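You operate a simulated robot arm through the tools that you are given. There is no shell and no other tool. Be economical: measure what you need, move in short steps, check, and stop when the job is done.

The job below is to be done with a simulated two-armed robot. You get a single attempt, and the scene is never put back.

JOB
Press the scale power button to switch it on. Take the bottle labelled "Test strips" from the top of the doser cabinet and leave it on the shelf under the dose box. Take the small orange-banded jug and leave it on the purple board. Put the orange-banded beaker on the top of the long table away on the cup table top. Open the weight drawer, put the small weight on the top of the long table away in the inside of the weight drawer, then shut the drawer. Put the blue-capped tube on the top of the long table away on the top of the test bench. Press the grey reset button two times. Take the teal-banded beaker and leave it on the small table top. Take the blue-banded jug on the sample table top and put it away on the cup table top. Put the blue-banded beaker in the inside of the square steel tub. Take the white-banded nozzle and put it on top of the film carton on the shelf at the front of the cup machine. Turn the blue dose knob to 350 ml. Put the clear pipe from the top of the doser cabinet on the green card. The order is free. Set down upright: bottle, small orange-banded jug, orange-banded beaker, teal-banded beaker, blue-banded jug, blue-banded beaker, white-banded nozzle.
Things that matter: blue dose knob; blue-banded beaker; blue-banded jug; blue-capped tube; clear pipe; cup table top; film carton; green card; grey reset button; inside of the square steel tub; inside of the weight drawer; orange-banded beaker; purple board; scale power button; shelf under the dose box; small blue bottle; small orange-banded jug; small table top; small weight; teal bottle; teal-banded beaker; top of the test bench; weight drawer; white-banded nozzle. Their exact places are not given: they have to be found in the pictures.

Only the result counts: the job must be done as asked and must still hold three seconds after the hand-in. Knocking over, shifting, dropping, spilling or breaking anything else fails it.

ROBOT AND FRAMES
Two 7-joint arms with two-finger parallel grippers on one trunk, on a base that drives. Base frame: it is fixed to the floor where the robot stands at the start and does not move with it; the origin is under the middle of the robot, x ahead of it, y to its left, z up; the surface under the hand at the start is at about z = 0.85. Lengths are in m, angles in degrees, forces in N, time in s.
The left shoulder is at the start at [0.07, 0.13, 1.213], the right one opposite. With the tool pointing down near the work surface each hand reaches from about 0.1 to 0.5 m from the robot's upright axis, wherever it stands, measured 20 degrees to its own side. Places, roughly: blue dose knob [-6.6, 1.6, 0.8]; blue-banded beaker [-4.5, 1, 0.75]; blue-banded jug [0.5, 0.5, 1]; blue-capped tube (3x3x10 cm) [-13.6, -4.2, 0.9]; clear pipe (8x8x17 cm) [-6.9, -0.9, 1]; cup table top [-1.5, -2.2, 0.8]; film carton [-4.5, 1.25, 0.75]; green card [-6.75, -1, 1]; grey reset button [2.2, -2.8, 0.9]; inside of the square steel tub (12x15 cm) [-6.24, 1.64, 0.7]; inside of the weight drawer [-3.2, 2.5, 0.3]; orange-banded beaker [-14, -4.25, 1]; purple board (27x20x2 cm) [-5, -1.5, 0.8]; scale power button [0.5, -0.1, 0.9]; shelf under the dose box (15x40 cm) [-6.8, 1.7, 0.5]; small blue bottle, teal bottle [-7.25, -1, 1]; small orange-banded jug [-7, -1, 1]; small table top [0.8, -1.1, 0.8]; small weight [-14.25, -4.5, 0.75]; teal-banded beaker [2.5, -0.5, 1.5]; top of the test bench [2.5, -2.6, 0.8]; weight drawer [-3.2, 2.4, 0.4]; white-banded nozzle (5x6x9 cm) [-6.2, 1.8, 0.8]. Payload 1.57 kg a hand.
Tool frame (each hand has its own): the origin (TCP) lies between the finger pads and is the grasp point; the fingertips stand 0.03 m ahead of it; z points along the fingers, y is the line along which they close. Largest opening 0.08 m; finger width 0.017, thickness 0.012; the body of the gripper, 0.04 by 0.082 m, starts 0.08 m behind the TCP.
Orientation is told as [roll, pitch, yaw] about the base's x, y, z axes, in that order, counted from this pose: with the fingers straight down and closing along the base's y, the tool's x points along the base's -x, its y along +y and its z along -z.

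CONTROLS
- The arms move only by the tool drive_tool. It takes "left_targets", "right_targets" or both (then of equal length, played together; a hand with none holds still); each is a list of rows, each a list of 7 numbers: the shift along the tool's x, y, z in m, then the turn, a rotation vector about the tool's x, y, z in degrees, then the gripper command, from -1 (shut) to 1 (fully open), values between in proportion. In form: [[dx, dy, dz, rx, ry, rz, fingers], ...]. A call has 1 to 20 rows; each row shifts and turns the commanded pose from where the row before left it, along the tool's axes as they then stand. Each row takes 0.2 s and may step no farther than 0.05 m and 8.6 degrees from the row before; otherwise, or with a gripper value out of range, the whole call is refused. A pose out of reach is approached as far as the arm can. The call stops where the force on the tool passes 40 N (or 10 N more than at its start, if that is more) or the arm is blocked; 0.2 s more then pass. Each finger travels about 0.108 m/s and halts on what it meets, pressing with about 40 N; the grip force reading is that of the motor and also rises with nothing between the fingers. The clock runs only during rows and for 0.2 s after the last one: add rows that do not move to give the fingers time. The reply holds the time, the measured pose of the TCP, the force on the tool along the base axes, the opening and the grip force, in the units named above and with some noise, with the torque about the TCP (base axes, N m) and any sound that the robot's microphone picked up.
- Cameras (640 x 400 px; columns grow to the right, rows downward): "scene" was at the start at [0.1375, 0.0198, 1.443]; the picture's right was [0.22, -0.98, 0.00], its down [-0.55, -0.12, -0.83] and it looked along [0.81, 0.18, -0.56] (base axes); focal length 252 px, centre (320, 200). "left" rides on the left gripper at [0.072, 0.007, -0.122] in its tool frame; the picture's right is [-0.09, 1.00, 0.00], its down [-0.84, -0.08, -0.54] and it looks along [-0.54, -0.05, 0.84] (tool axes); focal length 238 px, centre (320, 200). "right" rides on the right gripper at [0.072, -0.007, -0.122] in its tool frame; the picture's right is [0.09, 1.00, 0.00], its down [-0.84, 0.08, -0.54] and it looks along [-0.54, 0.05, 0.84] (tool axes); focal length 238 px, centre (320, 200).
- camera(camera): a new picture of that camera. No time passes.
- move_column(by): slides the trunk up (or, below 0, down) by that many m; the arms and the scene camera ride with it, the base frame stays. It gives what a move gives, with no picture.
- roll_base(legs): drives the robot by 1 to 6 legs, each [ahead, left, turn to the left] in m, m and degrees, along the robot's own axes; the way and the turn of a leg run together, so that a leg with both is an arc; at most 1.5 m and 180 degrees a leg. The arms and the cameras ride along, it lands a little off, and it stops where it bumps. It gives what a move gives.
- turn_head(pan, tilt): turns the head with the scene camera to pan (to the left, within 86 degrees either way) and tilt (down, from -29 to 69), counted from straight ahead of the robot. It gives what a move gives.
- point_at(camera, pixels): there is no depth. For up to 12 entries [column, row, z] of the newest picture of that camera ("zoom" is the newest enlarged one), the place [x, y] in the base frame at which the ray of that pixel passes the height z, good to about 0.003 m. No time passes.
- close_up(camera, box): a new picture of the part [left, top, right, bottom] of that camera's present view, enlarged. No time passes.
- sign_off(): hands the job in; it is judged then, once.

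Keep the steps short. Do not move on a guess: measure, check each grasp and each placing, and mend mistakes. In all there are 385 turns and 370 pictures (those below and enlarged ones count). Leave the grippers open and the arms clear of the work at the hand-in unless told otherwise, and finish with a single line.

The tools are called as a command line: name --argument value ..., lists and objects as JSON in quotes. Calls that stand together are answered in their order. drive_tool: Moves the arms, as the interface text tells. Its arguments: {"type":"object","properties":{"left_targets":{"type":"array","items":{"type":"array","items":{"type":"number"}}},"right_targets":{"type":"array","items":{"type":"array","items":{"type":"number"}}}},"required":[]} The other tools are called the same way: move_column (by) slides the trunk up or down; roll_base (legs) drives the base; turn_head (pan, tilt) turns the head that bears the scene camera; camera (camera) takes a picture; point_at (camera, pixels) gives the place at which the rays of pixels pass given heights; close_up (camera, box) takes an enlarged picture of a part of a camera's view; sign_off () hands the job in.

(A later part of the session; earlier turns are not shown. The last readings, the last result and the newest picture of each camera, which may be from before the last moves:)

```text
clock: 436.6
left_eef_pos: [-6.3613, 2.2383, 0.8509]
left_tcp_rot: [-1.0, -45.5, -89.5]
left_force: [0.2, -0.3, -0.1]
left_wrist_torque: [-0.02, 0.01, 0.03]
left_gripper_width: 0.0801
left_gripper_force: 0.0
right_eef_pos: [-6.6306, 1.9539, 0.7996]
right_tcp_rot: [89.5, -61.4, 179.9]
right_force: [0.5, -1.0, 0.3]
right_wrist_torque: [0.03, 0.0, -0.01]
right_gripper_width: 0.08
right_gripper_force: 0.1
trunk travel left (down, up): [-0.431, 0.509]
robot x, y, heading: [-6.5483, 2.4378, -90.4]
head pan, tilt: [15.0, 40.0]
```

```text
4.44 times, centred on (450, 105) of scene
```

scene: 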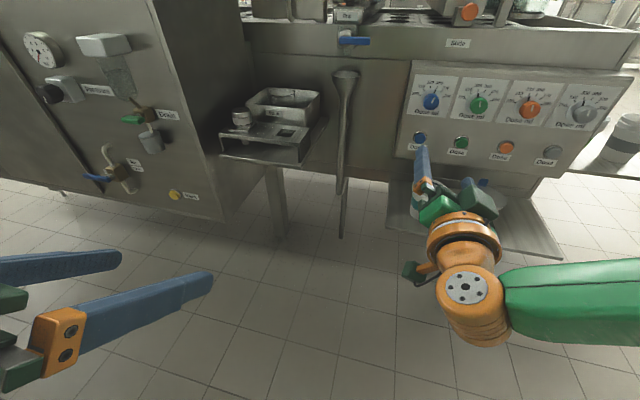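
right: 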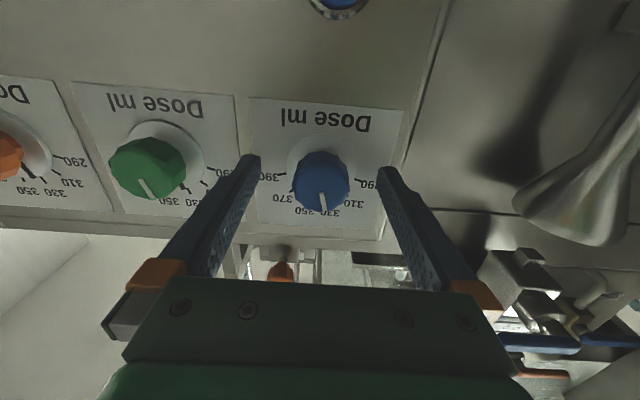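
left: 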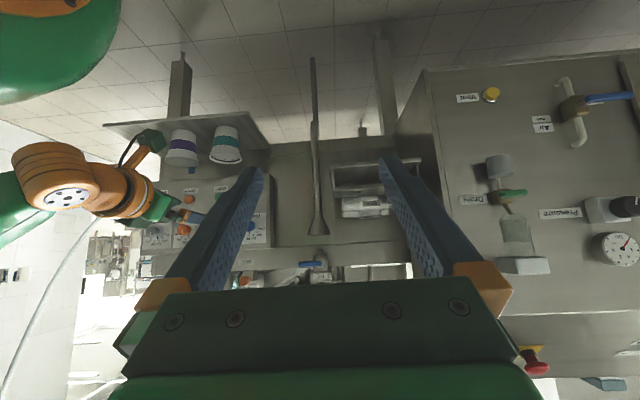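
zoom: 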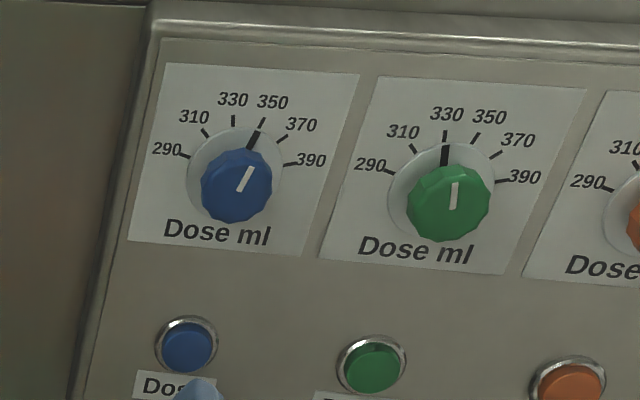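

Knob reads 350. Nozzle stands in a rack (flange with stem below). Restore the right hand to pointing down and retract it; raise the column.

drive_tool --right_targets '[[-0.03, 0, 0, 0, 0, -7, 1], [-0.03, 0, 0, 0, 0, -7, 1], [-0.03, 0, 0, 0, 0, -7, 1], [-0.03, 0, 0, 0, 0, -7, 1], [0, 0, 0, 0, 8.2, 0, 1], [0, 0, 0, 0, 8.2, 0, 1], [0, 0, 0, 0, 8.2, 0, 1], [0, 0, 0, 0, 8.2, 0, 1], [0, 0, 0, 0, 8.2, 0, 1], [0, 0, 0, 0, 8.2, 0, 1], [0, 0, 0, 0, 8.2, 0, 1], [0, 0, 0, 0, 8.2, 0, 1], [0, 0, 0, 0, 8.2, 0, 1], [0, 0, 0, 0, 8.2, 0, 1], [0, 0, 0, 0, 7.5, 0, 1], [0.04, 0, 0, 0, 0, 0, 1], [0.04, 0, 0, 0, 0, 0, 1], [0.04, 0, 0, 0, 0, 0, 1], [0.04, 0, 0, 0, 0, 0, 1]]'

move_column --by 0.3

roll_base --legs '[[0, 0.17, 0.4], [0.2, 0, 0]]'

turn_head --pan 15 --tilt 60

camera --camera "scene"

camera --camera "left"

```text
clock: 440.6
left_eef_pos: [-6.3615, 2.2393, 0.8524]
left_tcp_rot: [-1.0, -45.6, -89.5]
left_force: [-0.1, 0.0, 0.0]
left_wrist_torque: [0.02, 0.03, 0.04]
left_gripper_width: 0.08
left_gripper_force: 0.0
right_eef_pos: [-6.674, 2.1744, 0.8277]
right_tcp_rot: [0.0, -10.0, -89.2]
right_force: [-0.1, -0.1, 1.2]
right_wrist_torque: [-0.01, 0.02, 0.01]
right_gripper_width: 0.0801
right_gripper_force: 0.1
right hand out of reach, approached as far as the arm can: row 11, 12, 13, 14, 15
trunk travel left (down, up): [-0.431, 0.509]
robot x, y, heading: [-6.5527, 2.4372, -90.5]
head pan, tilt: [15.0, 40.0]
```

```text
clock: 443.6
left_eef_pos: [-6.3628, 2.2392, 1.1517]
left_tcp_rot: [-1.1, -45.5, -89.5]
left_force: [-0.2, 0.7, 0.5]
left_wrist_torque: [-0.01, -0.03, 0.02]
left_gripper_width: 0.0799
left_gripper_force: 0.1
right_eef_pos: [-6.6744, 2.1733, 1.1283]
right_tcp_rot: [0.0, -9.9, -89.3]
right_force: [0.2, -0.4, 0.4]
right_wrist_torque: [0.03, 0.01, -0.02]
right_gripper_width: 0.0803
right_gripper_force: 0.1
trunk travel left (down, up): [-0.731, 0.209]
robot x, y, heading: [-6.5497, 2.4399, -90.6]
head pan, tilt: [15.0, 40.0]
```

```text
clock: 446.2
left_eef_pos: [-6.1926, 2.0354, 1.1533]
left_tcp_rot: [-0.9, -45.7, -89.3]
left_force: [0.2, 0.0, -0.4]
left_wrist_torque: [0.02, -0.03, -0.01]
left_gripper_width: 0.0801
left_gripper_force: 0.1
right_eef_pos: [-6.5046, 1.9694, 1.1286]
right_tcp_rot: [0.0, -10.0, -89.0]
right_force: [0.4, 1.2, 0.1]
right_wrist_torque: [0.0, -0.01, 0.01]
right_gripper_width: 0.0799
right_gripper_force: 0.0
trunk travel left (down, up): [-0.731, 0.209]
robot x, y, heading: [-6.3795, 2.2325, -90.2]
head pan, tilt: [15.0, 40.0]
```

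```text
clock: 447.1
left_eef_pos: [-6.1922, 2.0324, 1.1517]
left_tcp_rot: [-1.0, -45.5, -89.3]
left_force: [0.0, 0.0, 0.4]
left_wrist_torque: [-0.01, -0.02, 0.01]
left_gripper_width: 0.0798
left_gripper_force: 0.0
right_eef_pos: [-6.5044, 1.9664, 1.1274]
right_tcp_rot: [0.0, -9.9, -89.0]
right_force: [-1.0, -0.5, 0.2]
right_wrist_torque: [0.03, 0.03, 0.01]
right_gripper_width: 0.08
right_gripper_force: 0.1
trunk travel left (down, up): [-0.731, 0.209]
robot x, y, heading: [-6.3834, 2.2324, -90.3]
head pan, tilt: [15.0, 60.0]
```

```text
201 pictures are left
```

scene: 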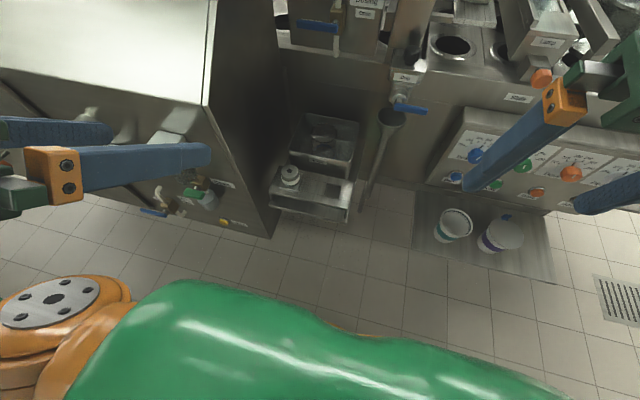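

```text
200 pictures are left
```

left: 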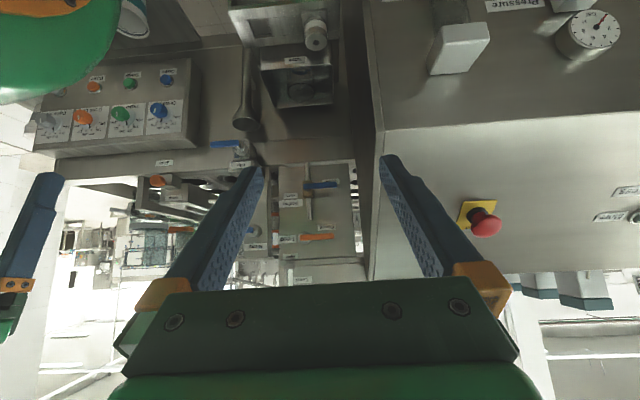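

close_up --camera "scene" --box '[260, 140, 370, 230]'

close_up --camera "left" --box '[260, 0, 380, 90]'

```text
4.44 times, centred on (315, 185) of scene
```

zoom: 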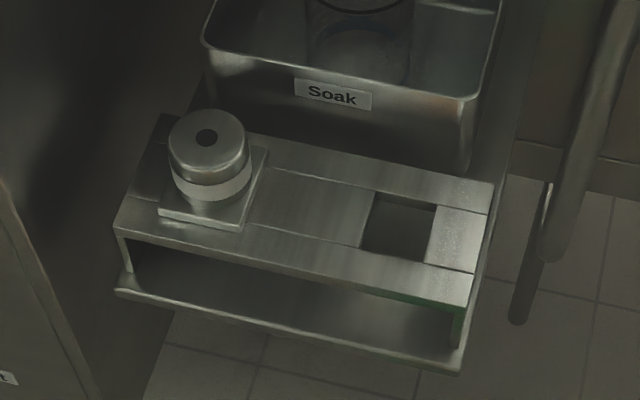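

```text
4.44 times, centred on (320, 45) of left
```

zoom: 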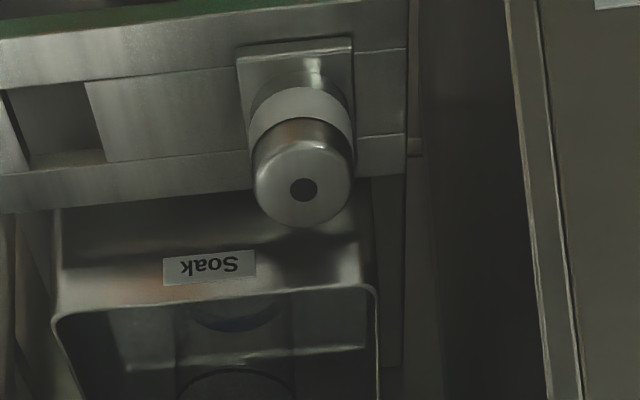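

point_at --camera "scene" --pixels '[[289.3, 170.8, 0.75], [289.3, 170.8, 0.8], [289.3, 170.8, 0.85], [279, 188.4, 0.7], [279, 188.4, 0.75], [297, 191.7, 0.7], [297, 191.7, 0.75]]'

point_at --camera "left" --pixels '[[316.2, 42.3, 0.75], [316.2, 42.3, 0.8], [316.2, 42.3, 0.85], [327.2, 9, 0.7], [327.2, 9, 0.75], [302, 11.3, 0.7], [302, 11.3, 0.75]]'

```text
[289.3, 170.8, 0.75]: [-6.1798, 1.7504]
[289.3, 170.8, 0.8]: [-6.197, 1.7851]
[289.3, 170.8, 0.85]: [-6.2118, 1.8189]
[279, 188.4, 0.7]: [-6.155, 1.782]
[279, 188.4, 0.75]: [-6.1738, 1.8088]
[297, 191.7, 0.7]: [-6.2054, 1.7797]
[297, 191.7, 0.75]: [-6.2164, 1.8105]
```

```text
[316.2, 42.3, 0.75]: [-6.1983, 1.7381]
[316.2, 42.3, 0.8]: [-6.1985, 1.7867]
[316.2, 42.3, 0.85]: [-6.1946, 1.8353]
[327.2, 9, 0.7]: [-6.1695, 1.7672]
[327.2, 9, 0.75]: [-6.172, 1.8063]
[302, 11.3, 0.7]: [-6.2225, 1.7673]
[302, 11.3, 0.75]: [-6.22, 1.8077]
```

Nozzle: axis (-6.198,1.785), top z 0.80, flange z≈0.753. Move the left hand to a pre-grasp point.

drive_tool --left_targets '[[0.0093, -0.0007, 0.037, 0, 0, 0, 1], [0.0093, -0.0007, 0.037, 0, 0, 0, 1], [0.0093, -0.0007, 0.037, 0, 0, 0, 1], [0.0093, -0.0007, 0.037, 0, 0, 0, 1], [0.0093, -0.0007, 0.037, 0, 0, 0, 1], [0.0093, -0.0007, 0.037, 0, 0, 0, 1], [0.0093, -0.0007, 0.037, 0, 0, 0, 1], [0.0093, -0.0007, 0.037, 0, 0, 0, 1], [0.0093, -0.0007, 0.037, 0, 0, 0, 1], [0, 0, 0, 0, 0, 0, 1]]'

camera --camera "left"

camera --camera "scene"

```text
clock: 449.3
left_eef_pos: [-6.2003, 1.8134, 0.953]
left_tcp_rot: [-1.0, -45.5, -89.3]
left_force: [-0.5, 0.6, 0.3]
left_wrist_torque: [0.01, 0.01, -0.03]
left_gripper_width: 0.08
left_gripper_force: 0.1
left hand out of reach, approached as far as the arm can: row 2, 3, 4, 5, 6
right_eef_pos: [-6.5036, 1.9672, 1.1283]
right_tcp_rot: [0.0, -9.9, -89.0]
right_force: [0.0, 0.0, 0.0]
right_wrist_torque: [0.02, -0.01, 0.02]
right_gripper_width: 0.08
right_gripper_force: 0.0
trunk travel left (down, up): [-0.731, 0.209]
robot x, y, heading: [-6.3786, 2.2329, -90.0]
head pan, tilt: [15.0, 60.0]
```

```text
197 pictures are left
```

left: 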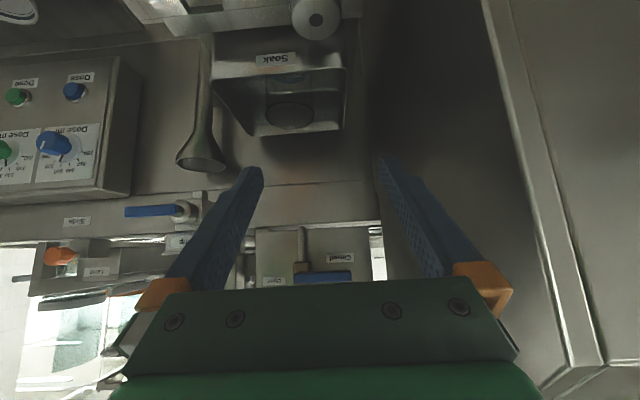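

```text
196 pictures are left
```

scene: 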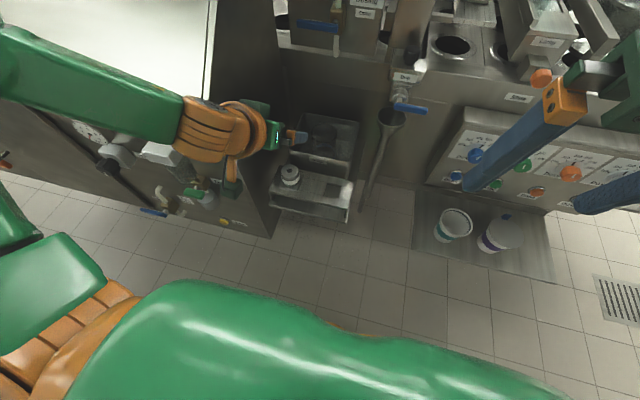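

The left forearm would pass too close to the console; use the right hand top-down instead. Retract the left hand up and back.

drive_tool --left_targets '[[-0.03, 0, -0.035, 0, 0, 0, 1], [-0.03, 0, -0.035, 0, 0, 0, 1], [-0.02, 0, -0.04, 0, 0, 0, 1], [0, 0, -0.045, 0, 0, 0, 1], [0.02, 0, -0.04, 0, 0, 0, 1], [0.03, 0, -0.035, 0, 0, 0, 1], [0.03, 0, -0.035, 0, 0, 0, 1]]' --right_targets '[[0, 0, 0, 0, 8, 0, 1], [0, 0, 0, 0, 2, 0, 1], [0, 0, 0, 0, 0, 0, 1], [0, 0, 0, 0, 0, 0, 1], [0, 0, 0, 0, 0, 0, 1], [0, 0, 0, 0, 0, 0, 1], [0, 0, 0, 0, 0, 0, 1]]'

roll_base --legs '[[0, 0.25, 0]]'

camera --camera "right"

```text
clock: 450.9
left_eef_pos: [-6.1956, 2.0061, 1.1411]
left_tcp_rot: [-1.0, -45.6, -89.4]
left_force: [0.3, 0.6, 0.0]
left_wrist_torque: [-0.02, 0.05, 0.01]
left_gripper_width: 0.0798
left_gripper_force: 0.1
right_eef_pos: [-6.505, 1.9696, 1.1289]
right_tcp_rot: [0.0, 0.0, -89.1]
right_force: [0.0, -0.6, 0.6]
right_wrist_torque: [-0.01, -0.01, 0.02]
right_gripper_width: 0.08
right_gripper_force: 0.0
trunk travel left (down, up): [-0.731, 0.209]
robot x, y, heading: [-6.3774, 2.2346, -90.4]
head pan, tilt: [15.0, 60.0]
```

```text
clock: 452.7
left_eef_pos: [-5.9456, 2.0032, 1.1411]
left_tcp_rot: [-0.9, -45.5, -89.4]
left_force: [0.1, 0.0, -0.8]
left_wrist_torque: [0.01, -0.01, 0.02]
left_gripper_width: 0.0801
left_gripper_force: 0.0
right_eef_pos: [-6.2546, 1.9662, 1.1277]
right_tcp_rot: [0.1, 0.0, -88.9]
right_force: [0.8, 0.2, 0.0]
right_wrist_torque: [0.0, -0.03, 0.03]
right_gripper_width: 0.0798
right_gripper_force: 0.0
trunk travel left (down, up): [-0.731, 0.209]
robot x, y, heading: [-6.1273, 2.2307, -90.3]
head pan, tilt: [15.0, 60.0]
```

```text
195 pictures are left
```

right: 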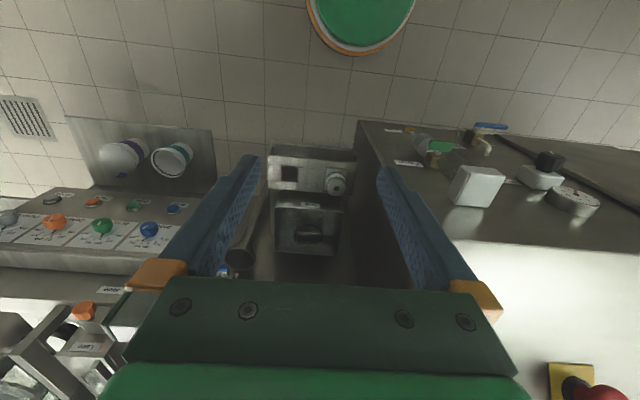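

drive_tool --right_targets '[[-0.036, 0.011, 0, 0, 0, 0, 1], [-0.036, 0.011, 0, 0, 0, 0, 1], [-0.036, 0.011, 0, 0, 0, 0, 1], [-0.036, 0.012, 0, 0, 0, 0, 1], [-0.037, 0.012, 0, 0, 0, 0, 1], [0, 0, 0, 0, 0, 0, 1]]'

move_column --by -0.15

camera --camera "right"

camera --camera "scene"

```text
clock: 454.1
left_eef_pos: [-5.9439, 2.0019, 1.1397]
left_tcp_rot: [-1.1, -45.4, -89.3]
left_force: [-0.3, -0.6, 0.0]
left_wrist_torque: [0.0, -0.03, 0.02]
left_gripper_width: 0.0803
left_gripper_force: 0.0
right_eef_pos: [-6.1984, 1.8308, 1.1116]
right_tcp_rot: [0.0, 0.2, -89.0]
right_force: [0.6, -0.2, 0.0]
right_wrist_torque: [0.0, -0.04, -0.01]
right_gripper_width: 0.0803
right_gripper_force: 0.0
right hand out of reach, approached as far as the arm can: row 4, 5
trunk travel left (down, up): [-0.731, 0.209]
robot x, y, heading: [-6.1285, 2.2309, -90.1]
head pan, tilt: [15.0, 60.0]
```

```text
clock: 455.8
left_eef_pos: [-5.9441, 2.0034, 0.9906]
left_tcp_rot: [-1.0, -45.5, -89.3]
left_force: [-0.3, 0.0, 0.4]
left_wrist_torque: [0.02, 0.01, 0.03]
left_gripper_width: 0.08
left_gripper_force: 0.0
right_eef_pos: [-6.1989, 1.8314, 0.9618]
right_tcp_rot: [0.0, 0.1, -89.0]
right_force: [0.3, 0.1, 1.3]
right_wrist_torque: [-0.03, -0.01, 0.02]
right_gripper_width: 0.08
right_gripper_force: 0.1
trunk travel left (down, up): [-0.581, 0.359]
robot x, y, heading: [-6.1266, 2.2311, -90.1]
head pan, tilt: [15.0, 60.0]
```

```text
194 pictures are left
```

right: 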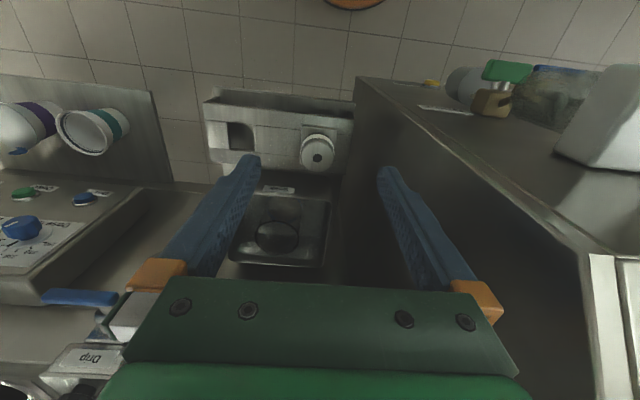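

```text
193 pictures are left
```

scene: 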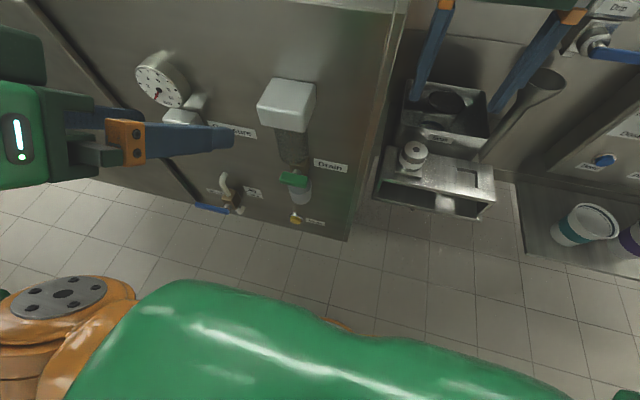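

drive_tool --right_targets '[[-0.02, 0, 0.005, 0, 0, 0, 1], [-0.026, 0, 0.005, 0, 0, 0, 1], [0, 0, 0, 0, 0, 0, 1]]'

camera --camera "right"

```text
clock: 456.6
left_eef_pos: [-5.9442, 2.0023, 0.9899]
left_tcp_rot: [-1.0, -45.4, -89.3]
left_force: [0.4, 0.0, -0.7]
left_wrist_torque: [-0.02, -0.01, -0.03]
left_gripper_width: 0.0804
left_gripper_force: 0.0
right_eef_pos: [-6.1968, 1.8211, 0.959]
right_tcp_rot: [0.0, 0.2, -89.0]
right_force: [0.3, -0.7, 0.3]
right_wrist_torque: [-0.02, 0.0, -0.01]
right_gripper_width: 0.0798
right_gripper_force: 0.1
right hand out of reach, approached as far as the arm can: row 1, 2
trunk travel left (down, up): [-0.581, 0.359]
robot x, y, heading: [-6.1286, 2.2299, -90.4]
head pan, tilt: [15.0, 60.0]
```

```text
192 pictures are left
```

right: 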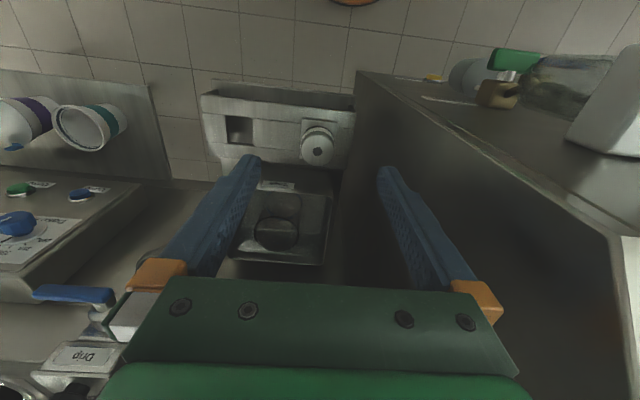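

Raise the left hand, then drive 5 cm ahead.

drive_tool --left_targets '[[-0.03, 0, -0.035, 0, 0, 0, 1], [-0.03, 0, -0.035, 0, 0, 0, 1], [-0.02, 0, -0.035, 0, 0, 0, 1]]'

roll_base --legs '[[0.05, 0, 0]]'

drive_tool --right_targets '[[0.014, 0, 0.02, 0, 0, 0, 1], [0, 0, 0.03, 0, 0, 0, 1], [0, 0, 0.03, 0, 0, 0, 1], [0, 0, 0, 0, 0, 0, 1]]'

camera --camera "right"

```text
clock: 457.4
left_eef_pos: [-5.9414, 2.0257, 1.1217]
left_tcp_rot: [-0.8, -45.5, -89.5]
left_force: [0.6, -0.2, -0.2]
left_wrist_torque: [-0.04, 0.02, 0.01]
left_gripper_width: 0.0799
left_gripper_force: 0.0
right_eef_pos: [-6.1997, 1.8228, 0.9592]
right_tcp_rot: [0.0, -0.1, -88.9]
right_force: [-0.1, 0.0, -0.3]
right_wrist_torque: [-0.04, -0.03, 0.0]
right_gripper_width: 0.08
right_gripper_force: 0.1
trunk travel left (down, up): [-0.581, 0.359]
robot x, y, heading: [-6.1259, 2.2339, -90.3]
head pan, tilt: [15.0, 60.0]
```

```text
clock: 458.4
left_eef_pos: [-5.941, 1.9781, 1.1222]
left_tcp_rot: [-1.0, -45.6, -89.4]
left_force: [-0.7, -0.3, -0.7]
left_wrist_torque: [-0.02, -0.04, -0.04]
left_gripper_width: 0.08
left_gripper_force: 0.1
right_eef_pos: [-6.1991, 1.7748, 0.9599]
right_tcp_rot: [0.0, -0.1, -89.0]
right_force: [0.0, 0.3, 0.8]
right_wrist_torque: [0.0, -0.01, -0.01]
right_gripper_width: 0.08
right_gripper_force: 0.1
trunk travel left (down, up): [-0.581, 0.359]
robot x, y, heading: [-6.1269, 2.1829, -90.4]
head pan, tilt: [15.0, 60.0]
```

```text
clock: 459.4
left_eef_pos: [-5.941, 1.9764, 1.1222]
left_tcp_rot: [-1.1, -45.6, -89.4]
left_force: [0.5, -0.8, -0.1]
left_wrist_torque: [-0.01, -0.01, 0.02]
left_gripper_width: 0.0802
left_gripper_force: 0.0
right_eef_pos: [-6.1982, 1.789, 0.8778]
right_tcp_rot: [0.1, 0.0, -89.1]
right_force: [-0.1, -0.2, -0.1]
right_wrist_torque: [0.01, 0.01, 0.05]
right_gripper_width: 0.0797
right_gripper_force: 0.0
trunk travel left (down, up): [-0.581, 0.359]
robot x, y, heading: [-6.1267, 2.1813, -90.2]
head pan, tilt: [15.0, 60.0]
```

```text
191 pictures are left
```

right: 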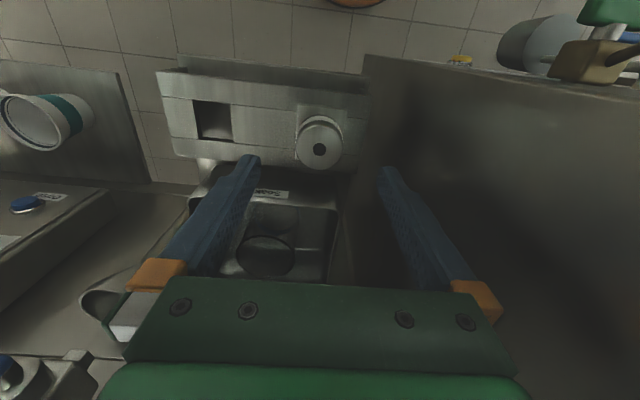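

Centred over the nozzle. Descend to z 0.789.

drive_tool --right_targets '[[0, 0, 0.03, 0, 0, 0, 1], [-0.003, 0, 0.03, 0, 0, 0, 1], [0, 0, 0.02, 0, 0, 0, 1], [0, 0, 0.009, 0, 0, 0, 1], [0, 0, 0, 0, 0, 0, 1]]'

camera --camera "right"

```text
clock: 460.6
left_eef_pos: [-5.9419, 1.9756, 1.1221]
left_tcp_rot: [-1.1, -45.5, -89.4]
left_force: [-0.6, -0.6, -0.2]
left_wrist_torque: [-0.01, 0.0, 0.01]
left_gripper_width: 0.0799
left_gripper_force: 0.0
right_eef_pos: [-6.1978, 1.7857, 0.7898]
right_tcp_rot: [0.0, 0.0, -89.0]
right_force: [1.4, -0.4, 0.6]
right_wrist_torque: [-0.01, 0.01, -0.02]
right_gripper_width: 0.0799
right_gripper_force: 0.0
trunk travel left (down, up): [-0.581, 0.359]
robot x, y, heading: [-6.1279, 2.1813, -90.1]
head pan, tilt: [15.0, 60.0]
```

```text
190 pictures are left
```

right: 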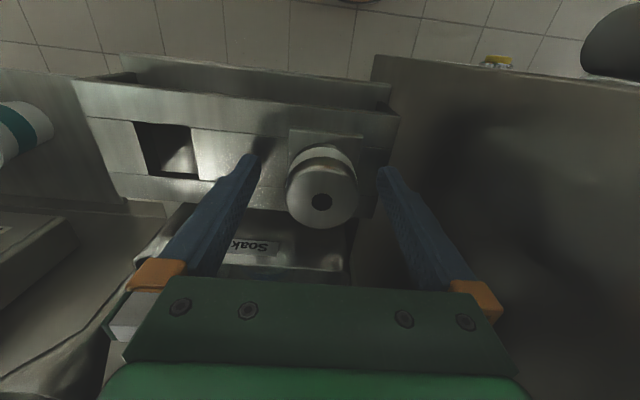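

Close and lift with the column.

drive_tool --right_targets '[[0, 0, 0, 0, 0, 0, 0.2], [0, 0, 0, 0, 0, 0, -1], [0, 0, 0, 0, 0, 0, -1], [0, 0, 0, 0, 0, 0, -1]]'

move_column --by 0.12

camera --camera "right"

close_up --camera "scene" --box '[340, 60, 520, 240]'

```text
clock: 461.6
left_eef_pos: [-5.9402, 1.9762, 1.1214]
left_tcp_rot: [-1.0, -45.6, -89.3]
left_force: [-0.8, 0.3, 0.5]
left_wrist_torque: [-0.02, 0.02, 0.0]
left_gripper_width: 0.0799
left_gripper_force: 0.1
right_eef_pos: [-6.199, 1.7858, 0.7909]
right_tcp_rot: [-0.1, 0.0, -88.9]
right_force: [1.1, -0.5, 4.0]
right_wrist_torque: [0.19, 0.19, -0.02]
right_gripper_width: 0.0433
right_gripper_force: 39.8
trunk travel left (down, up): [-0.581, 0.359]
robot x, y, heading: [-6.1247, 2.1809, -90.1]
head pan, tilt: [15.0, 60.0]
```

```text
clock: 463.1
left_eef_pos: [-5.941, 1.975, 1.241]
left_tcp_rot: [-1.0, -45.5, -89.4]
left_force: [0.1, 0.1, 0.0]
left_wrist_torque: [-0.01, 0.01, 0.0]
left_gripper_width: 0.0799
left_gripper_force: 0.1
right_eef_pos: [-6.1986, 1.7845, 0.9094]
right_tcp_rot: [0.0, 0.1, -89.0]
right_force: [0.3, -0.3, -3.8]
right_wrist_torque: [-0.02, -0.02, -0.01]
right_gripper_width: 0.0433
right_gripper_force: 40.0
trunk travel left (down, up): [-0.701, 0.239]
robot x, y, heading: [-6.1272, 2.1829, -90.3]
head pan, tilt: [15.0, 60.0]
```

```text
189 pictures are left
```

right: 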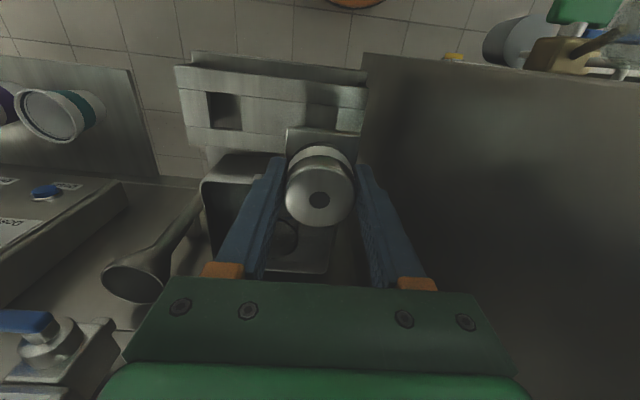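

```text
2.22 times, centred on (430, 150) of scene
```

zoom: 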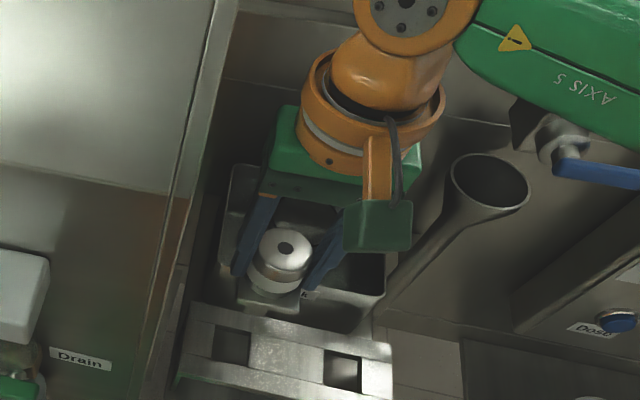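

Nozzle held (43 mm). Raise, retract, back into the aisle and turn 180° for the way out.

move_column --by 0.21

drive_tool --right_targets '[[0.04, 0, 0, 0, 0, 0, -1], [0.04, 0, 0, 0, 0, 0, -1], [0.04, 0, 0, 0, 0, 0, -1], [0, 0, 0, 0, 0, 0, -1]]'

roll_base --legs '[[-0.18, -0.1, 0.3], [0, 0, -90], [0, 0, -90]]'

```text
clock: 465.3
left_eef_pos: [-5.9406, 1.975, 1.4514]
left_tcp_rot: [-1.1, -45.5, -89.4]
left_force: [0.2, -0.5, -0.3]
left_wrist_torque: [-0.03, 0.02, 0.01]
left_gripper_width: 0.0799
left_gripper_force: 0.0
right_eef_pos: [-6.1988, 1.7859, 1.1185]
right_tcp_rot: [0.0, 0.0, -89.0]
right_force: [0.3, -0.1, -4.9]
right_wrist_torque: [0.0, 0.02, 0.02]
right_gripper_width: 0.0431
right_gripper_force: 40.1
trunk travel left (down, up): [-0.911, 0.029]
robot x, y, heading: [-6.1264, 2.18, -90.4]
head pan, tilt: [15.0, 60.0]
```

```text
clock: 466.3
left_eef_pos: [-5.9399, 1.9748, 1.4517]
left_tcp_rot: [-1.0, -45.5, -89.4]
left_force: [-1.0, -0.1, 0.2]
left_wrist_torque: [-0.01, 0.01, -0.01]
left_gripper_width: 0.0798
left_gripper_force: 0.1
right_eef_pos: [-6.2005, 1.9058, 1.1201]
right_tcp_rot: [0.0, 0.1, -89.1]
right_force: [0.3, -0.8, -4.2]
right_wrist_torque: [0.02, 0.01, 0.01]
right_gripper_width: 0.0432
right_gripper_force: 40.1
trunk travel left (down, up): [-0.911, 0.029]
robot x, y, heading: [-6.1251, 2.1841, -90.3]
head pan, tilt: [15.0, 60.0]
```

```text
clock: 475.6
left_eef_pos: [-6.4171, 2.5664, 1.4511]
left_tcp_rot: [-1.0, -45.5, 91.6]
left_force: [0.1, -1.2, -0.7]
left_wrist_torque: [0.01, -0.02, -0.02]
left_gripper_width: 0.0801
left_gripper_force: 0.0
right_eef_pos: [-6.1588, 2.6392, 1.1199]
right_tcp_rot: [0.0, 0.1, 91.9]
right_force: [-0.3, 0.2, -5.2]
right_wrist_torque: [-0.01, 0.0, -0.03]
right_gripper_width: 0.0433
right_gripper_force: 40.1
trunk travel left (down, up): [-0.911, 0.029]
robot x, y, heading: [-6.2274, 2.3598, 90.6]
head pan, tilt: [15.0, 60.0]
```

roll_base --legs '[[-0.02, -0.77, -0.6], [-0.1, -0.6, 0], [-0.17, -0.25, 0], [-0.13, -0.24, 0], [0, -0.7, 0], [-0.4, 0, 0]]'

```text
clock: 491.5
left_eef_pos: [-3.8392, 1.7741, 1.4517]
left_tcp_rot: [-1.0, -45.4, 91.1]
left_force: [-1.0, 0.1, 0.7]
left_wrist_torque: [0.01, -0.03, 0.01]
left_gripper_width: 0.0803
left_gripper_force: 0.0
right_eef_pos: [-3.5805, 1.8436, 1.1196]
right_tcp_rot: [0.3, 0.2, 91.4]
right_force: [0.1, -0.4, -4.5]
right_wrist_torque: [-0.04, -0.02, 0.0]
right_gripper_width: 0.0432
right_gripper_force: 40.1
trunk travel left (down, up): [-0.911, 0.029]
robot x, y, heading: [-3.6532, 1.5674, 90.2]
head pan, tilt: [15.0, 60.0]
```

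Out of the aisle. Turn to face the cup machine's front shelf and measure the carton.

roll_base --legs '[[-0.35, 0, 0], [0, 0, 89.8]]'

turn_head --pan 0 --tilt 45

camera --camera "scene"

camera --camera "left"

```text
clock: 497.5
left_eef_pos: [-3.859, 1.0333, 1.4522]
left_tcp_rot: [-0.9, -45.5, -179.8]
left_force: [0.4, 0.3, -0.1]
left_wrist_torque: [-0.02, 0.02, 0.03]
left_gripper_width: 0.0802
left_gripper_force: 0.1
right_eef_pos: [-3.9251, 1.2936, 1.1197]
right_tcp_rot: [0.1, 0.2, -179.5]
right_force: [-0.3, 0.2, -4.1]
right_wrist_torque: [0.03, -0.05, -0.03]
right_gripper_width: 0.0431
right_gripper_force: 40.1
trunk travel left (down, up): [-0.911, 0.029]
robot x, y, heading: [-3.649, 1.2139, 179.3]
head pan, tilt: [15.0, 60.0]
```

```text
clock: 498.3
left_eef_pos: [-3.8589, 1.0319, 1.4525]
left_tcp_rot: [-1.0, -45.5, -179.9]
left_force: [0.6, 0.5, 0.5]
left_wrist_torque: [0.02, 0.01, 0.03]
left_gripper_width: 0.0803
left_gripper_force: 0.0
right_eef_pos: [-3.9253, 1.293, 1.1199]
right_tcp_rot: [0.0, 0.1, -179.5]
right_force: [0.5, -0.2, -3.3]
right_wrist_torque: [0.0, -0.01, -0.03]
right_gripper_width: 0.0433
right_gripper_force: 40.0
trunk travel left (down, up): [-0.911, 0.029]
robot x, y, heading: [-3.6524, 1.2179, 179.2]
head pan, tilt: [0.0, 45.0]
```

```text
187 pictures are left
```

scene: 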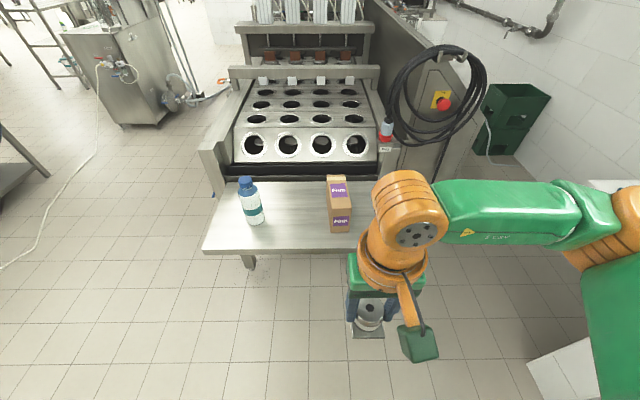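

```text
186 pictures are left
```

left: 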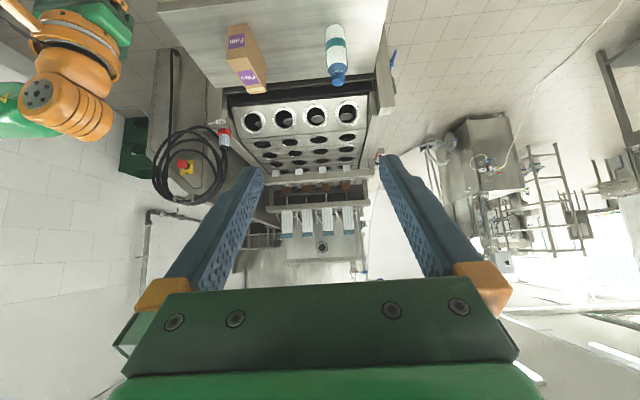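

close_up --camera "scene" --box '[300, 160, 390, 245]'

close_up --camera "left" --box '[200, 10, 300, 110]'

```text
4.71 times, centred on (345, 202) of scene
```

zoom: 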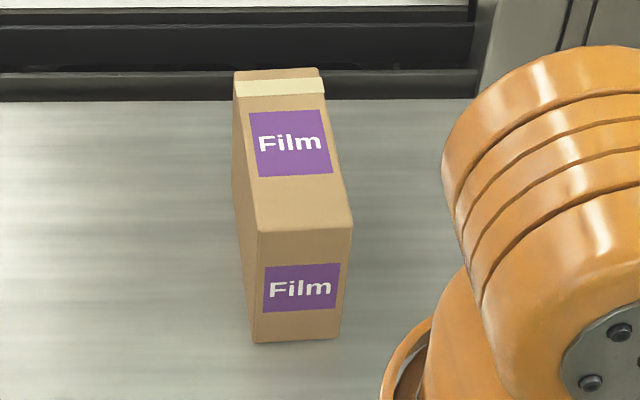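

```text
4.00 times, centred on (250, 60) of left
```

zoom: 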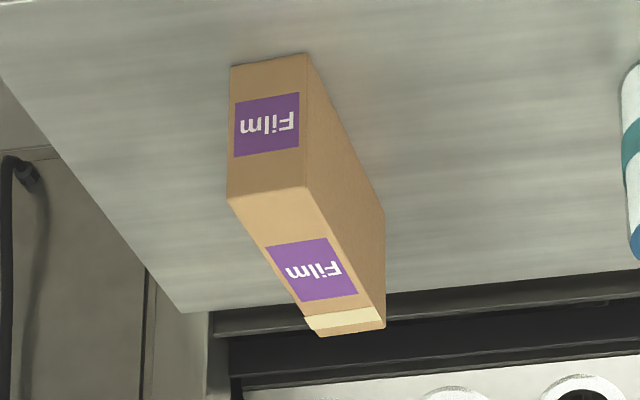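

point_at --camera "scene" --pixels '[[331.8, 208.8, 0.85], [331.8, 208.8, 0.9], [331.8, 208.8, 0.95], [351.8, 207.5, 0.9], [327, 175.5, 0.9], [344.6, 174.4, 0.9], [344.6, 174.4, 0.85]]'

point_at --camera "left" --pixels '[[246.25, 56.75, 0.85], [246.25, 56.75, 0.9], [246.25, 56.75, 0.95], [227, 60, 0.9], [266.25, 91.25, 0.9], [249.5, 94.25, 0.9], [249.5, 94.25, 0.85]]'

```text
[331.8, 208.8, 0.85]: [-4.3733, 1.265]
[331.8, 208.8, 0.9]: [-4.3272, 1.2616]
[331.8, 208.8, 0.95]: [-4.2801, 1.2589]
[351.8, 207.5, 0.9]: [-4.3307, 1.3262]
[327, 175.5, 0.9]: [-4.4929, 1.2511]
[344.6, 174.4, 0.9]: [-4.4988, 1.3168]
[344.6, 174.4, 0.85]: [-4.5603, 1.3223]
```

```text
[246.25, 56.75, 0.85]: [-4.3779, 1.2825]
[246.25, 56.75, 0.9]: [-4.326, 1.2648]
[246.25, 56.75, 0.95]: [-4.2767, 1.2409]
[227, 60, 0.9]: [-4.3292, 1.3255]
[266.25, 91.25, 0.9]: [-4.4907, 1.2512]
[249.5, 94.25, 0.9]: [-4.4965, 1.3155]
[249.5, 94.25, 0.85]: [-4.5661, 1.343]
```

Carton top: z≈0.90, centre (-4.41,1.289), 6.5×17 cm. Drive ahead 0.32 m.

roll_base --legs '[[0.32, 0, 0.7]]'

drive_tool --right_targets '[[-0.04, 0, 0, 0, 0, 0, -1], [-0.04, 0, 0, 0, 0, 0, -1], [-0.04, 0, 0, 0, 0, 0, -1], [-0.035, 0, 0, 0, 0, 0, -1], [0, 0, 0, 0, 0, 0, -1]]'

camera --camera "right"

camera --camera "scene"

```text
clock: 500.5
left_eef_pos: [-4.1781, 1.0317, 1.453]
left_tcp_rot: [-1.0, -45.6, -179.0]
left_force: [1.6, -0.7, 0.6]
left_wrist_torque: [0.02, 0.05, 0.03]
left_gripper_width: 0.0799
left_gripper_force: 0.1
right_eef_pos: [-4.2505, 1.2903, 1.1212]
right_tcp_rot: [0.0, -0.1, -178.6]
right_force: [0.0, 0.0, -3.7]
right_wrist_torque: [-0.01, 0.02, -0.01]
right_gripper_width: 0.0431
right_gripper_force: 40.0
trunk travel left (down, up): [-0.911, 0.029]
robot x, y, heading: [-3.972, 1.2169, -179.9]
head pan, tilt: [0.0, 45.0]
```

```text
clock: 501.7
left_eef_pos: [-4.182, 1.0325, 1.4514]
left_tcp_rot: [-1.0, -45.4, -179.0]
left_force: [0.2, -0.2, 0.3]
left_wrist_torque: [-0.01, -0.01, -0.01]
left_gripper_width: 0.0802
left_gripper_force: 0.0
right_eef_pos: [-4.411, 1.2872, 1.1211]
right_tcp_rot: [0.0, 0.1, -178.6]
right_force: [0.2, -0.6, -4.2]
right_wrist_torque: [0.02, -0.02, 0.01]
right_gripper_width: 0.0431
right_gripper_force: 40.2
trunk travel left (down, up): [-0.911, 0.029]
robot x, y, heading: [-3.977, 1.2186, -179.9]
head pan, tilt: [0.0, 45.0]
```

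```text
183 pictures are left
```

right: 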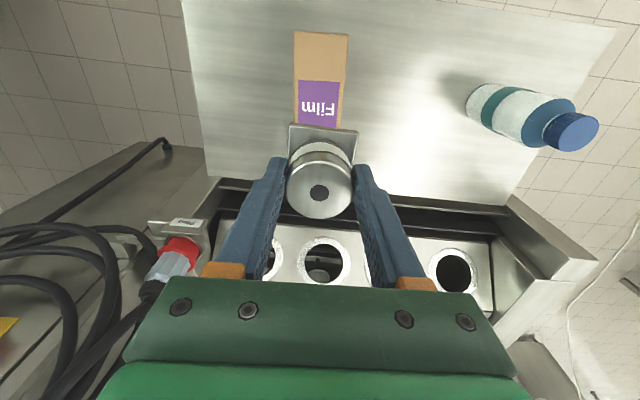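

```text
182 pictures are left
```

scene: 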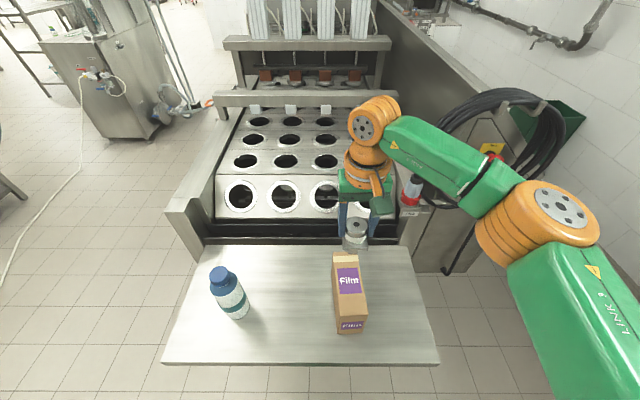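

Over the carton's centre. Lower with the column, then fine steps.

move_column --by -0.11

close_up --camera "scene" --box '[280, 180, 430, 330]'

```text
clock: 503.1
left_eef_pos: [-4.1818, 1.0308, 1.3424]
left_tcp_rot: [-1.0, -45.5, -179.0]
left_force: [0.0, -0.6, 0.2]
left_wrist_torque: [0.02, 0.01, 0.01]
left_gripper_width: 0.0798
left_gripper_force: 0.1
right_eef_pos: [-4.4093, 1.2856, 1.0115]
right_tcp_rot: [0.0, 0.1, -178.6]
right_force: [0.2, 0.1, -4.1]
right_wrist_torque: [0.01, -0.01, -0.01]
right_gripper_width: 0.0429
right_gripper_force: 40.0
trunk travel left (down, up): [-0.801, 0.139]
robot x, y, heading: [-3.9761, 1.2176, -179.7]
head pan, tilt: [0.0, 45.0]
```

```text
2.67 times, centred on (355, 255) of scene
```

zoom: 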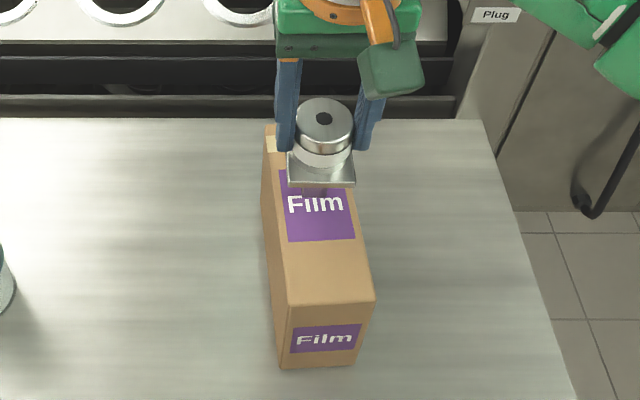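

drive_tool --right_targets '[[0, 0, 0.01, 0, 0, 0, -1], [0, 0, 0.005, 0, 0, 0, -1], [0, 0, 0.003, 0, 0, 0, -1], [0, 0, 0.003, 0, 0, 0, -1], [0, 0, 0.003, 0, 0, 0, -1], [0, 0, 0.003, 0, 0, 0, -1], [0, 0, 0.003, 0, 0, 0, -1]]'

close_up --camera "scene" --box '[280, 180, 430, 330]'

```text
clock: 504.5
left_eef_pos: [-4.1757, 1.0323, 1.3433]
left_tcp_rot: [-1.0, -45.8, -178.9]
left_force: [-0.5, -0.5, 0.5]
left_wrist_torque: [0.0, -0.01, 0.01]
left_gripper_width: 0.0798
left_gripper_force: 0.0
right_eef_pos: [-4.4053, 1.2847, 0.9898]
right_tcp_rot: [0.1, -0.6, -178.7]
right_force: [3.9, 2.1, 18.4]
right_wrist_torque: [0.25, -0.43, 0.0]
right_gripper_width: 0.0432
right_gripper_force: 40.1
trunk travel left (down, up): [-0.801, 0.139]
robot x, y, heading: [-3.978, 1.218, -179.8]
head pan, tilt: [0.0, 45.0]
stopped in row 7 (right hand): the force on the tool passed its limit at 44 N (the readings are from after the stop); the commanded pose is now the measured one
```

```text
2.67 times, centred on (355, 255) of scene
```

zoom: 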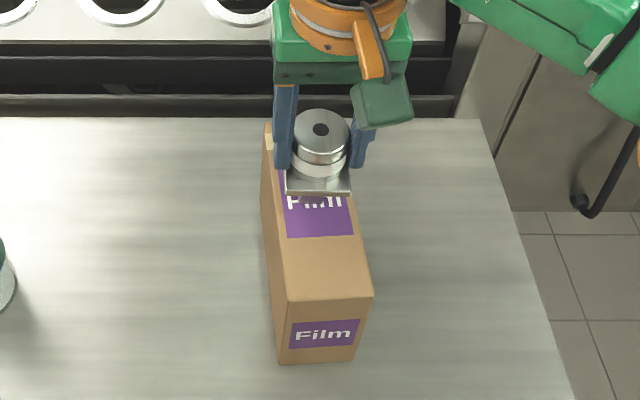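

Contact. Ease up ~2 mm to unload, then open gently.

drive_tool --right_targets '[[0, 0, -0.001, 0, 0, 0, -1], [0, 0, -0.0005, 0, 0, 0, -1], [0, 0, 0, 0, 0, 0, -1]]'

close_up --camera "right" --box '[220, 80, 420, 280]'

```text
clock: 505.3
left_eef_pos: [-4.1776, 1.0311, 1.3412]
left_tcp_rot: [-1.0, -45.8, -179.0]
left_force: [-0.5, -0.1, 0.4]
left_wrist_torque: [0.02, 0.0, 0.0]
left_gripper_width: 0.0801
left_gripper_force: 0.0
right_eef_pos: [-4.4069, 1.2855, 0.9903]
right_tcp_rot: [0.0, -0.5, -178.7]
right_force: [4.8, 1.5, 8.6]
right_wrist_torque: [0.19, -0.47, -0.02]
right_gripper_width: 0.043
right_gripper_force: 39.9
trunk travel left (down, up): [-0.801, 0.139]
robot x, y, heading: [-3.9816, 1.2147, -180.0]
head pan, tilt: [0.0, 45.0]
```

```text
2.00 times, centred on (320, 180) of right
```

zoom: 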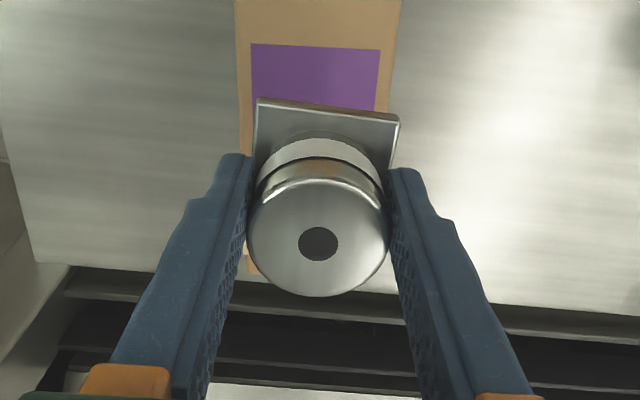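

drive_tool --right_targets '[[0, 0, -0.0005, 0, 0.5, 0, -1], [0, 0, -0.0005, 0, 0, 0, -1], [0, 0, 0, 0, 0, 0, -1]]'

```text
clock: 506.1
left_eef_pos: [-4.1811, 1.03, 1.3437]
left_tcp_rot: [-1.0, -45.6, -178.9]
left_force: [0.3, 0.0, -0.1]
left_wrist_torque: [0.02, -0.01, 0.04]
left_gripper_width: 0.0798
left_gripper_force: 0.1
right_eef_pos: [-4.4085, 1.2859, 0.9872]
right_tcp_rot: [0.1, 0.2, -178.7]
right_force: [1.8, 0.2, 0.9]
right_wrist_torque: [-0.06, -0.22, 0.0]
right_gripper_width: 0.0431
right_gripper_force: 39.6
trunk travel left (down, up): [-0.801, 0.139]
robot x, y, heading: [-3.9768, 1.222, -179.9]
head pan, tilt: [0.0, 45.0]
```

Nearly unloaded and level. Open.

drive_tool --right_targets '[[0, 0, 0, 0, 0, 0, -0.3], [0, 0, 0, 0, 0, 0, 0.1], [0, 0, 0, 0, 0, 0, 0.5], [0, 0, 0, 0, 0, 0, 1], [0, 0, 0, 0, 0, 0, 1], [0, 0, -0.02, 0, 0, 0, 1], [0, 0, -0.03, 0, 0, 0, 1], [0, 0, -0.04, 0, 0, 0, 1], [0, 0, -0.04, 0, 0, 0, 1]]'

camera --camera "right"

close_up --camera "scene" --box '[280, 180, 430, 330]'

```text
clock: 508.1
left_eef_pos: [-4.1805, 1.0309, 1.3426]
left_tcp_rot: [-1.1, -45.6, -178.9]
left_force: [-0.2, -0.4, -0.7]
left_wrist_torque: [0.03, 0.03, -0.02]
left_gripper_width: 0.0801
left_gripper_force: 0.0
right_eef_pos: [-4.4084, 1.2851, 1.1212]
right_tcp_rot: [0.0, 0.2, -178.7]
right_force: [-0.1, -0.5, 0.9]
right_wrist_torque: [0.02, 0.01, 0.01]
right_gripper_width: 0.0799
right_gripper_force: 0.1
trunk travel left (down, up): [-0.801, 0.139]
robot x, y, heading: [-3.9794, 1.2206, -179.9]
head pan, tilt: [0.0, 45.0]
```

```text
178 pictures are left
```

right: 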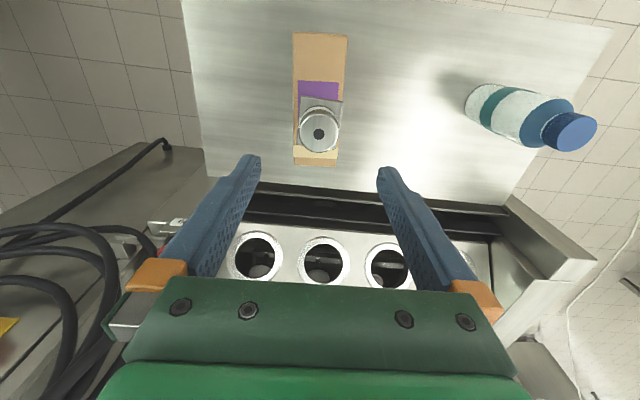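

```text
2.67 times, centred on (355, 255) of scene
```

zoom: 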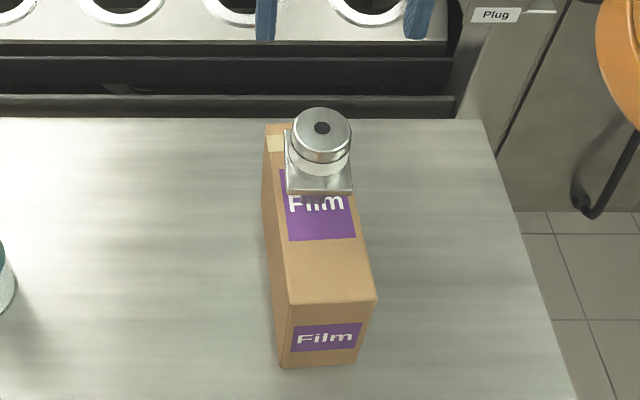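

Nozzle stands upright on the carton. Next: doser cabinet area. Drive there.

roll_base --legs '[[-0.4, 0, 0], [0, 1.0, 0], [1.4, 0, 0], [0.6, 0, 0]]'

turn_head --pan 40 --tilt 20

camera --camera "scene"

```text
clock: 525.1
left_eef_pos: [-5.7956, 0.0193, 1.3419]
left_tcp_rot: [-1.0, -45.7, -178.7]
left_force: [-0.4, 0.2, -0.1]
left_wrist_torque: [0.01, 0.0, 0.02]
left_gripper_width: 0.0802
left_gripper_force: 0.0
right_eef_pos: [-6.0264, 0.2735, 1.1201]
right_tcp_rot: [0.1, 0.2, -178.4]
right_force: [0.2, 0.3, 0.5]
right_wrist_torque: [0.02, 0.01, 0.02]
right_gripper_width: 0.08
right_gripper_force: 0.1
trunk travel left (down, up): [-0.801, 0.139]
robot x, y, heading: [-5.5914, 0.2116, -179.5]
head pan, tilt: [0.0, 45.0]
```

```text
clock: 526.1
left_eef_pos: [-5.7965, 0.0206, 1.342]
left_tcp_rot: [-1.0, -45.5, -178.7]
left_force: [0.3, 0.0, -0.5]
left_wrist_torque: [0.03, 0.0, 0.01]
left_gripper_width: 0.08
left_gripper_force: 0.1
right_eef_pos: [-6.0282, 0.2741, 1.1206]
right_tcp_rot: [0.0, 0.3, -178.4]
right_force: [0.1, -0.1, 0.3]
right_wrist_torque: [0.01, 0.0, -0.02]
right_gripper_width: 0.0797
right_gripper_force: 0.1
trunk travel left (down, up): [-0.801, 0.139]
robot x, y, heading: [-5.5913, 0.2049, -179.3]
head pan, tilt: [40.0, 20.0]
```

```text
176 pictures are left
```

scene: 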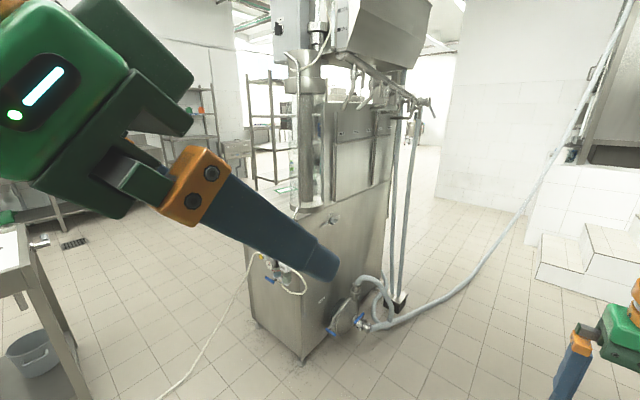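

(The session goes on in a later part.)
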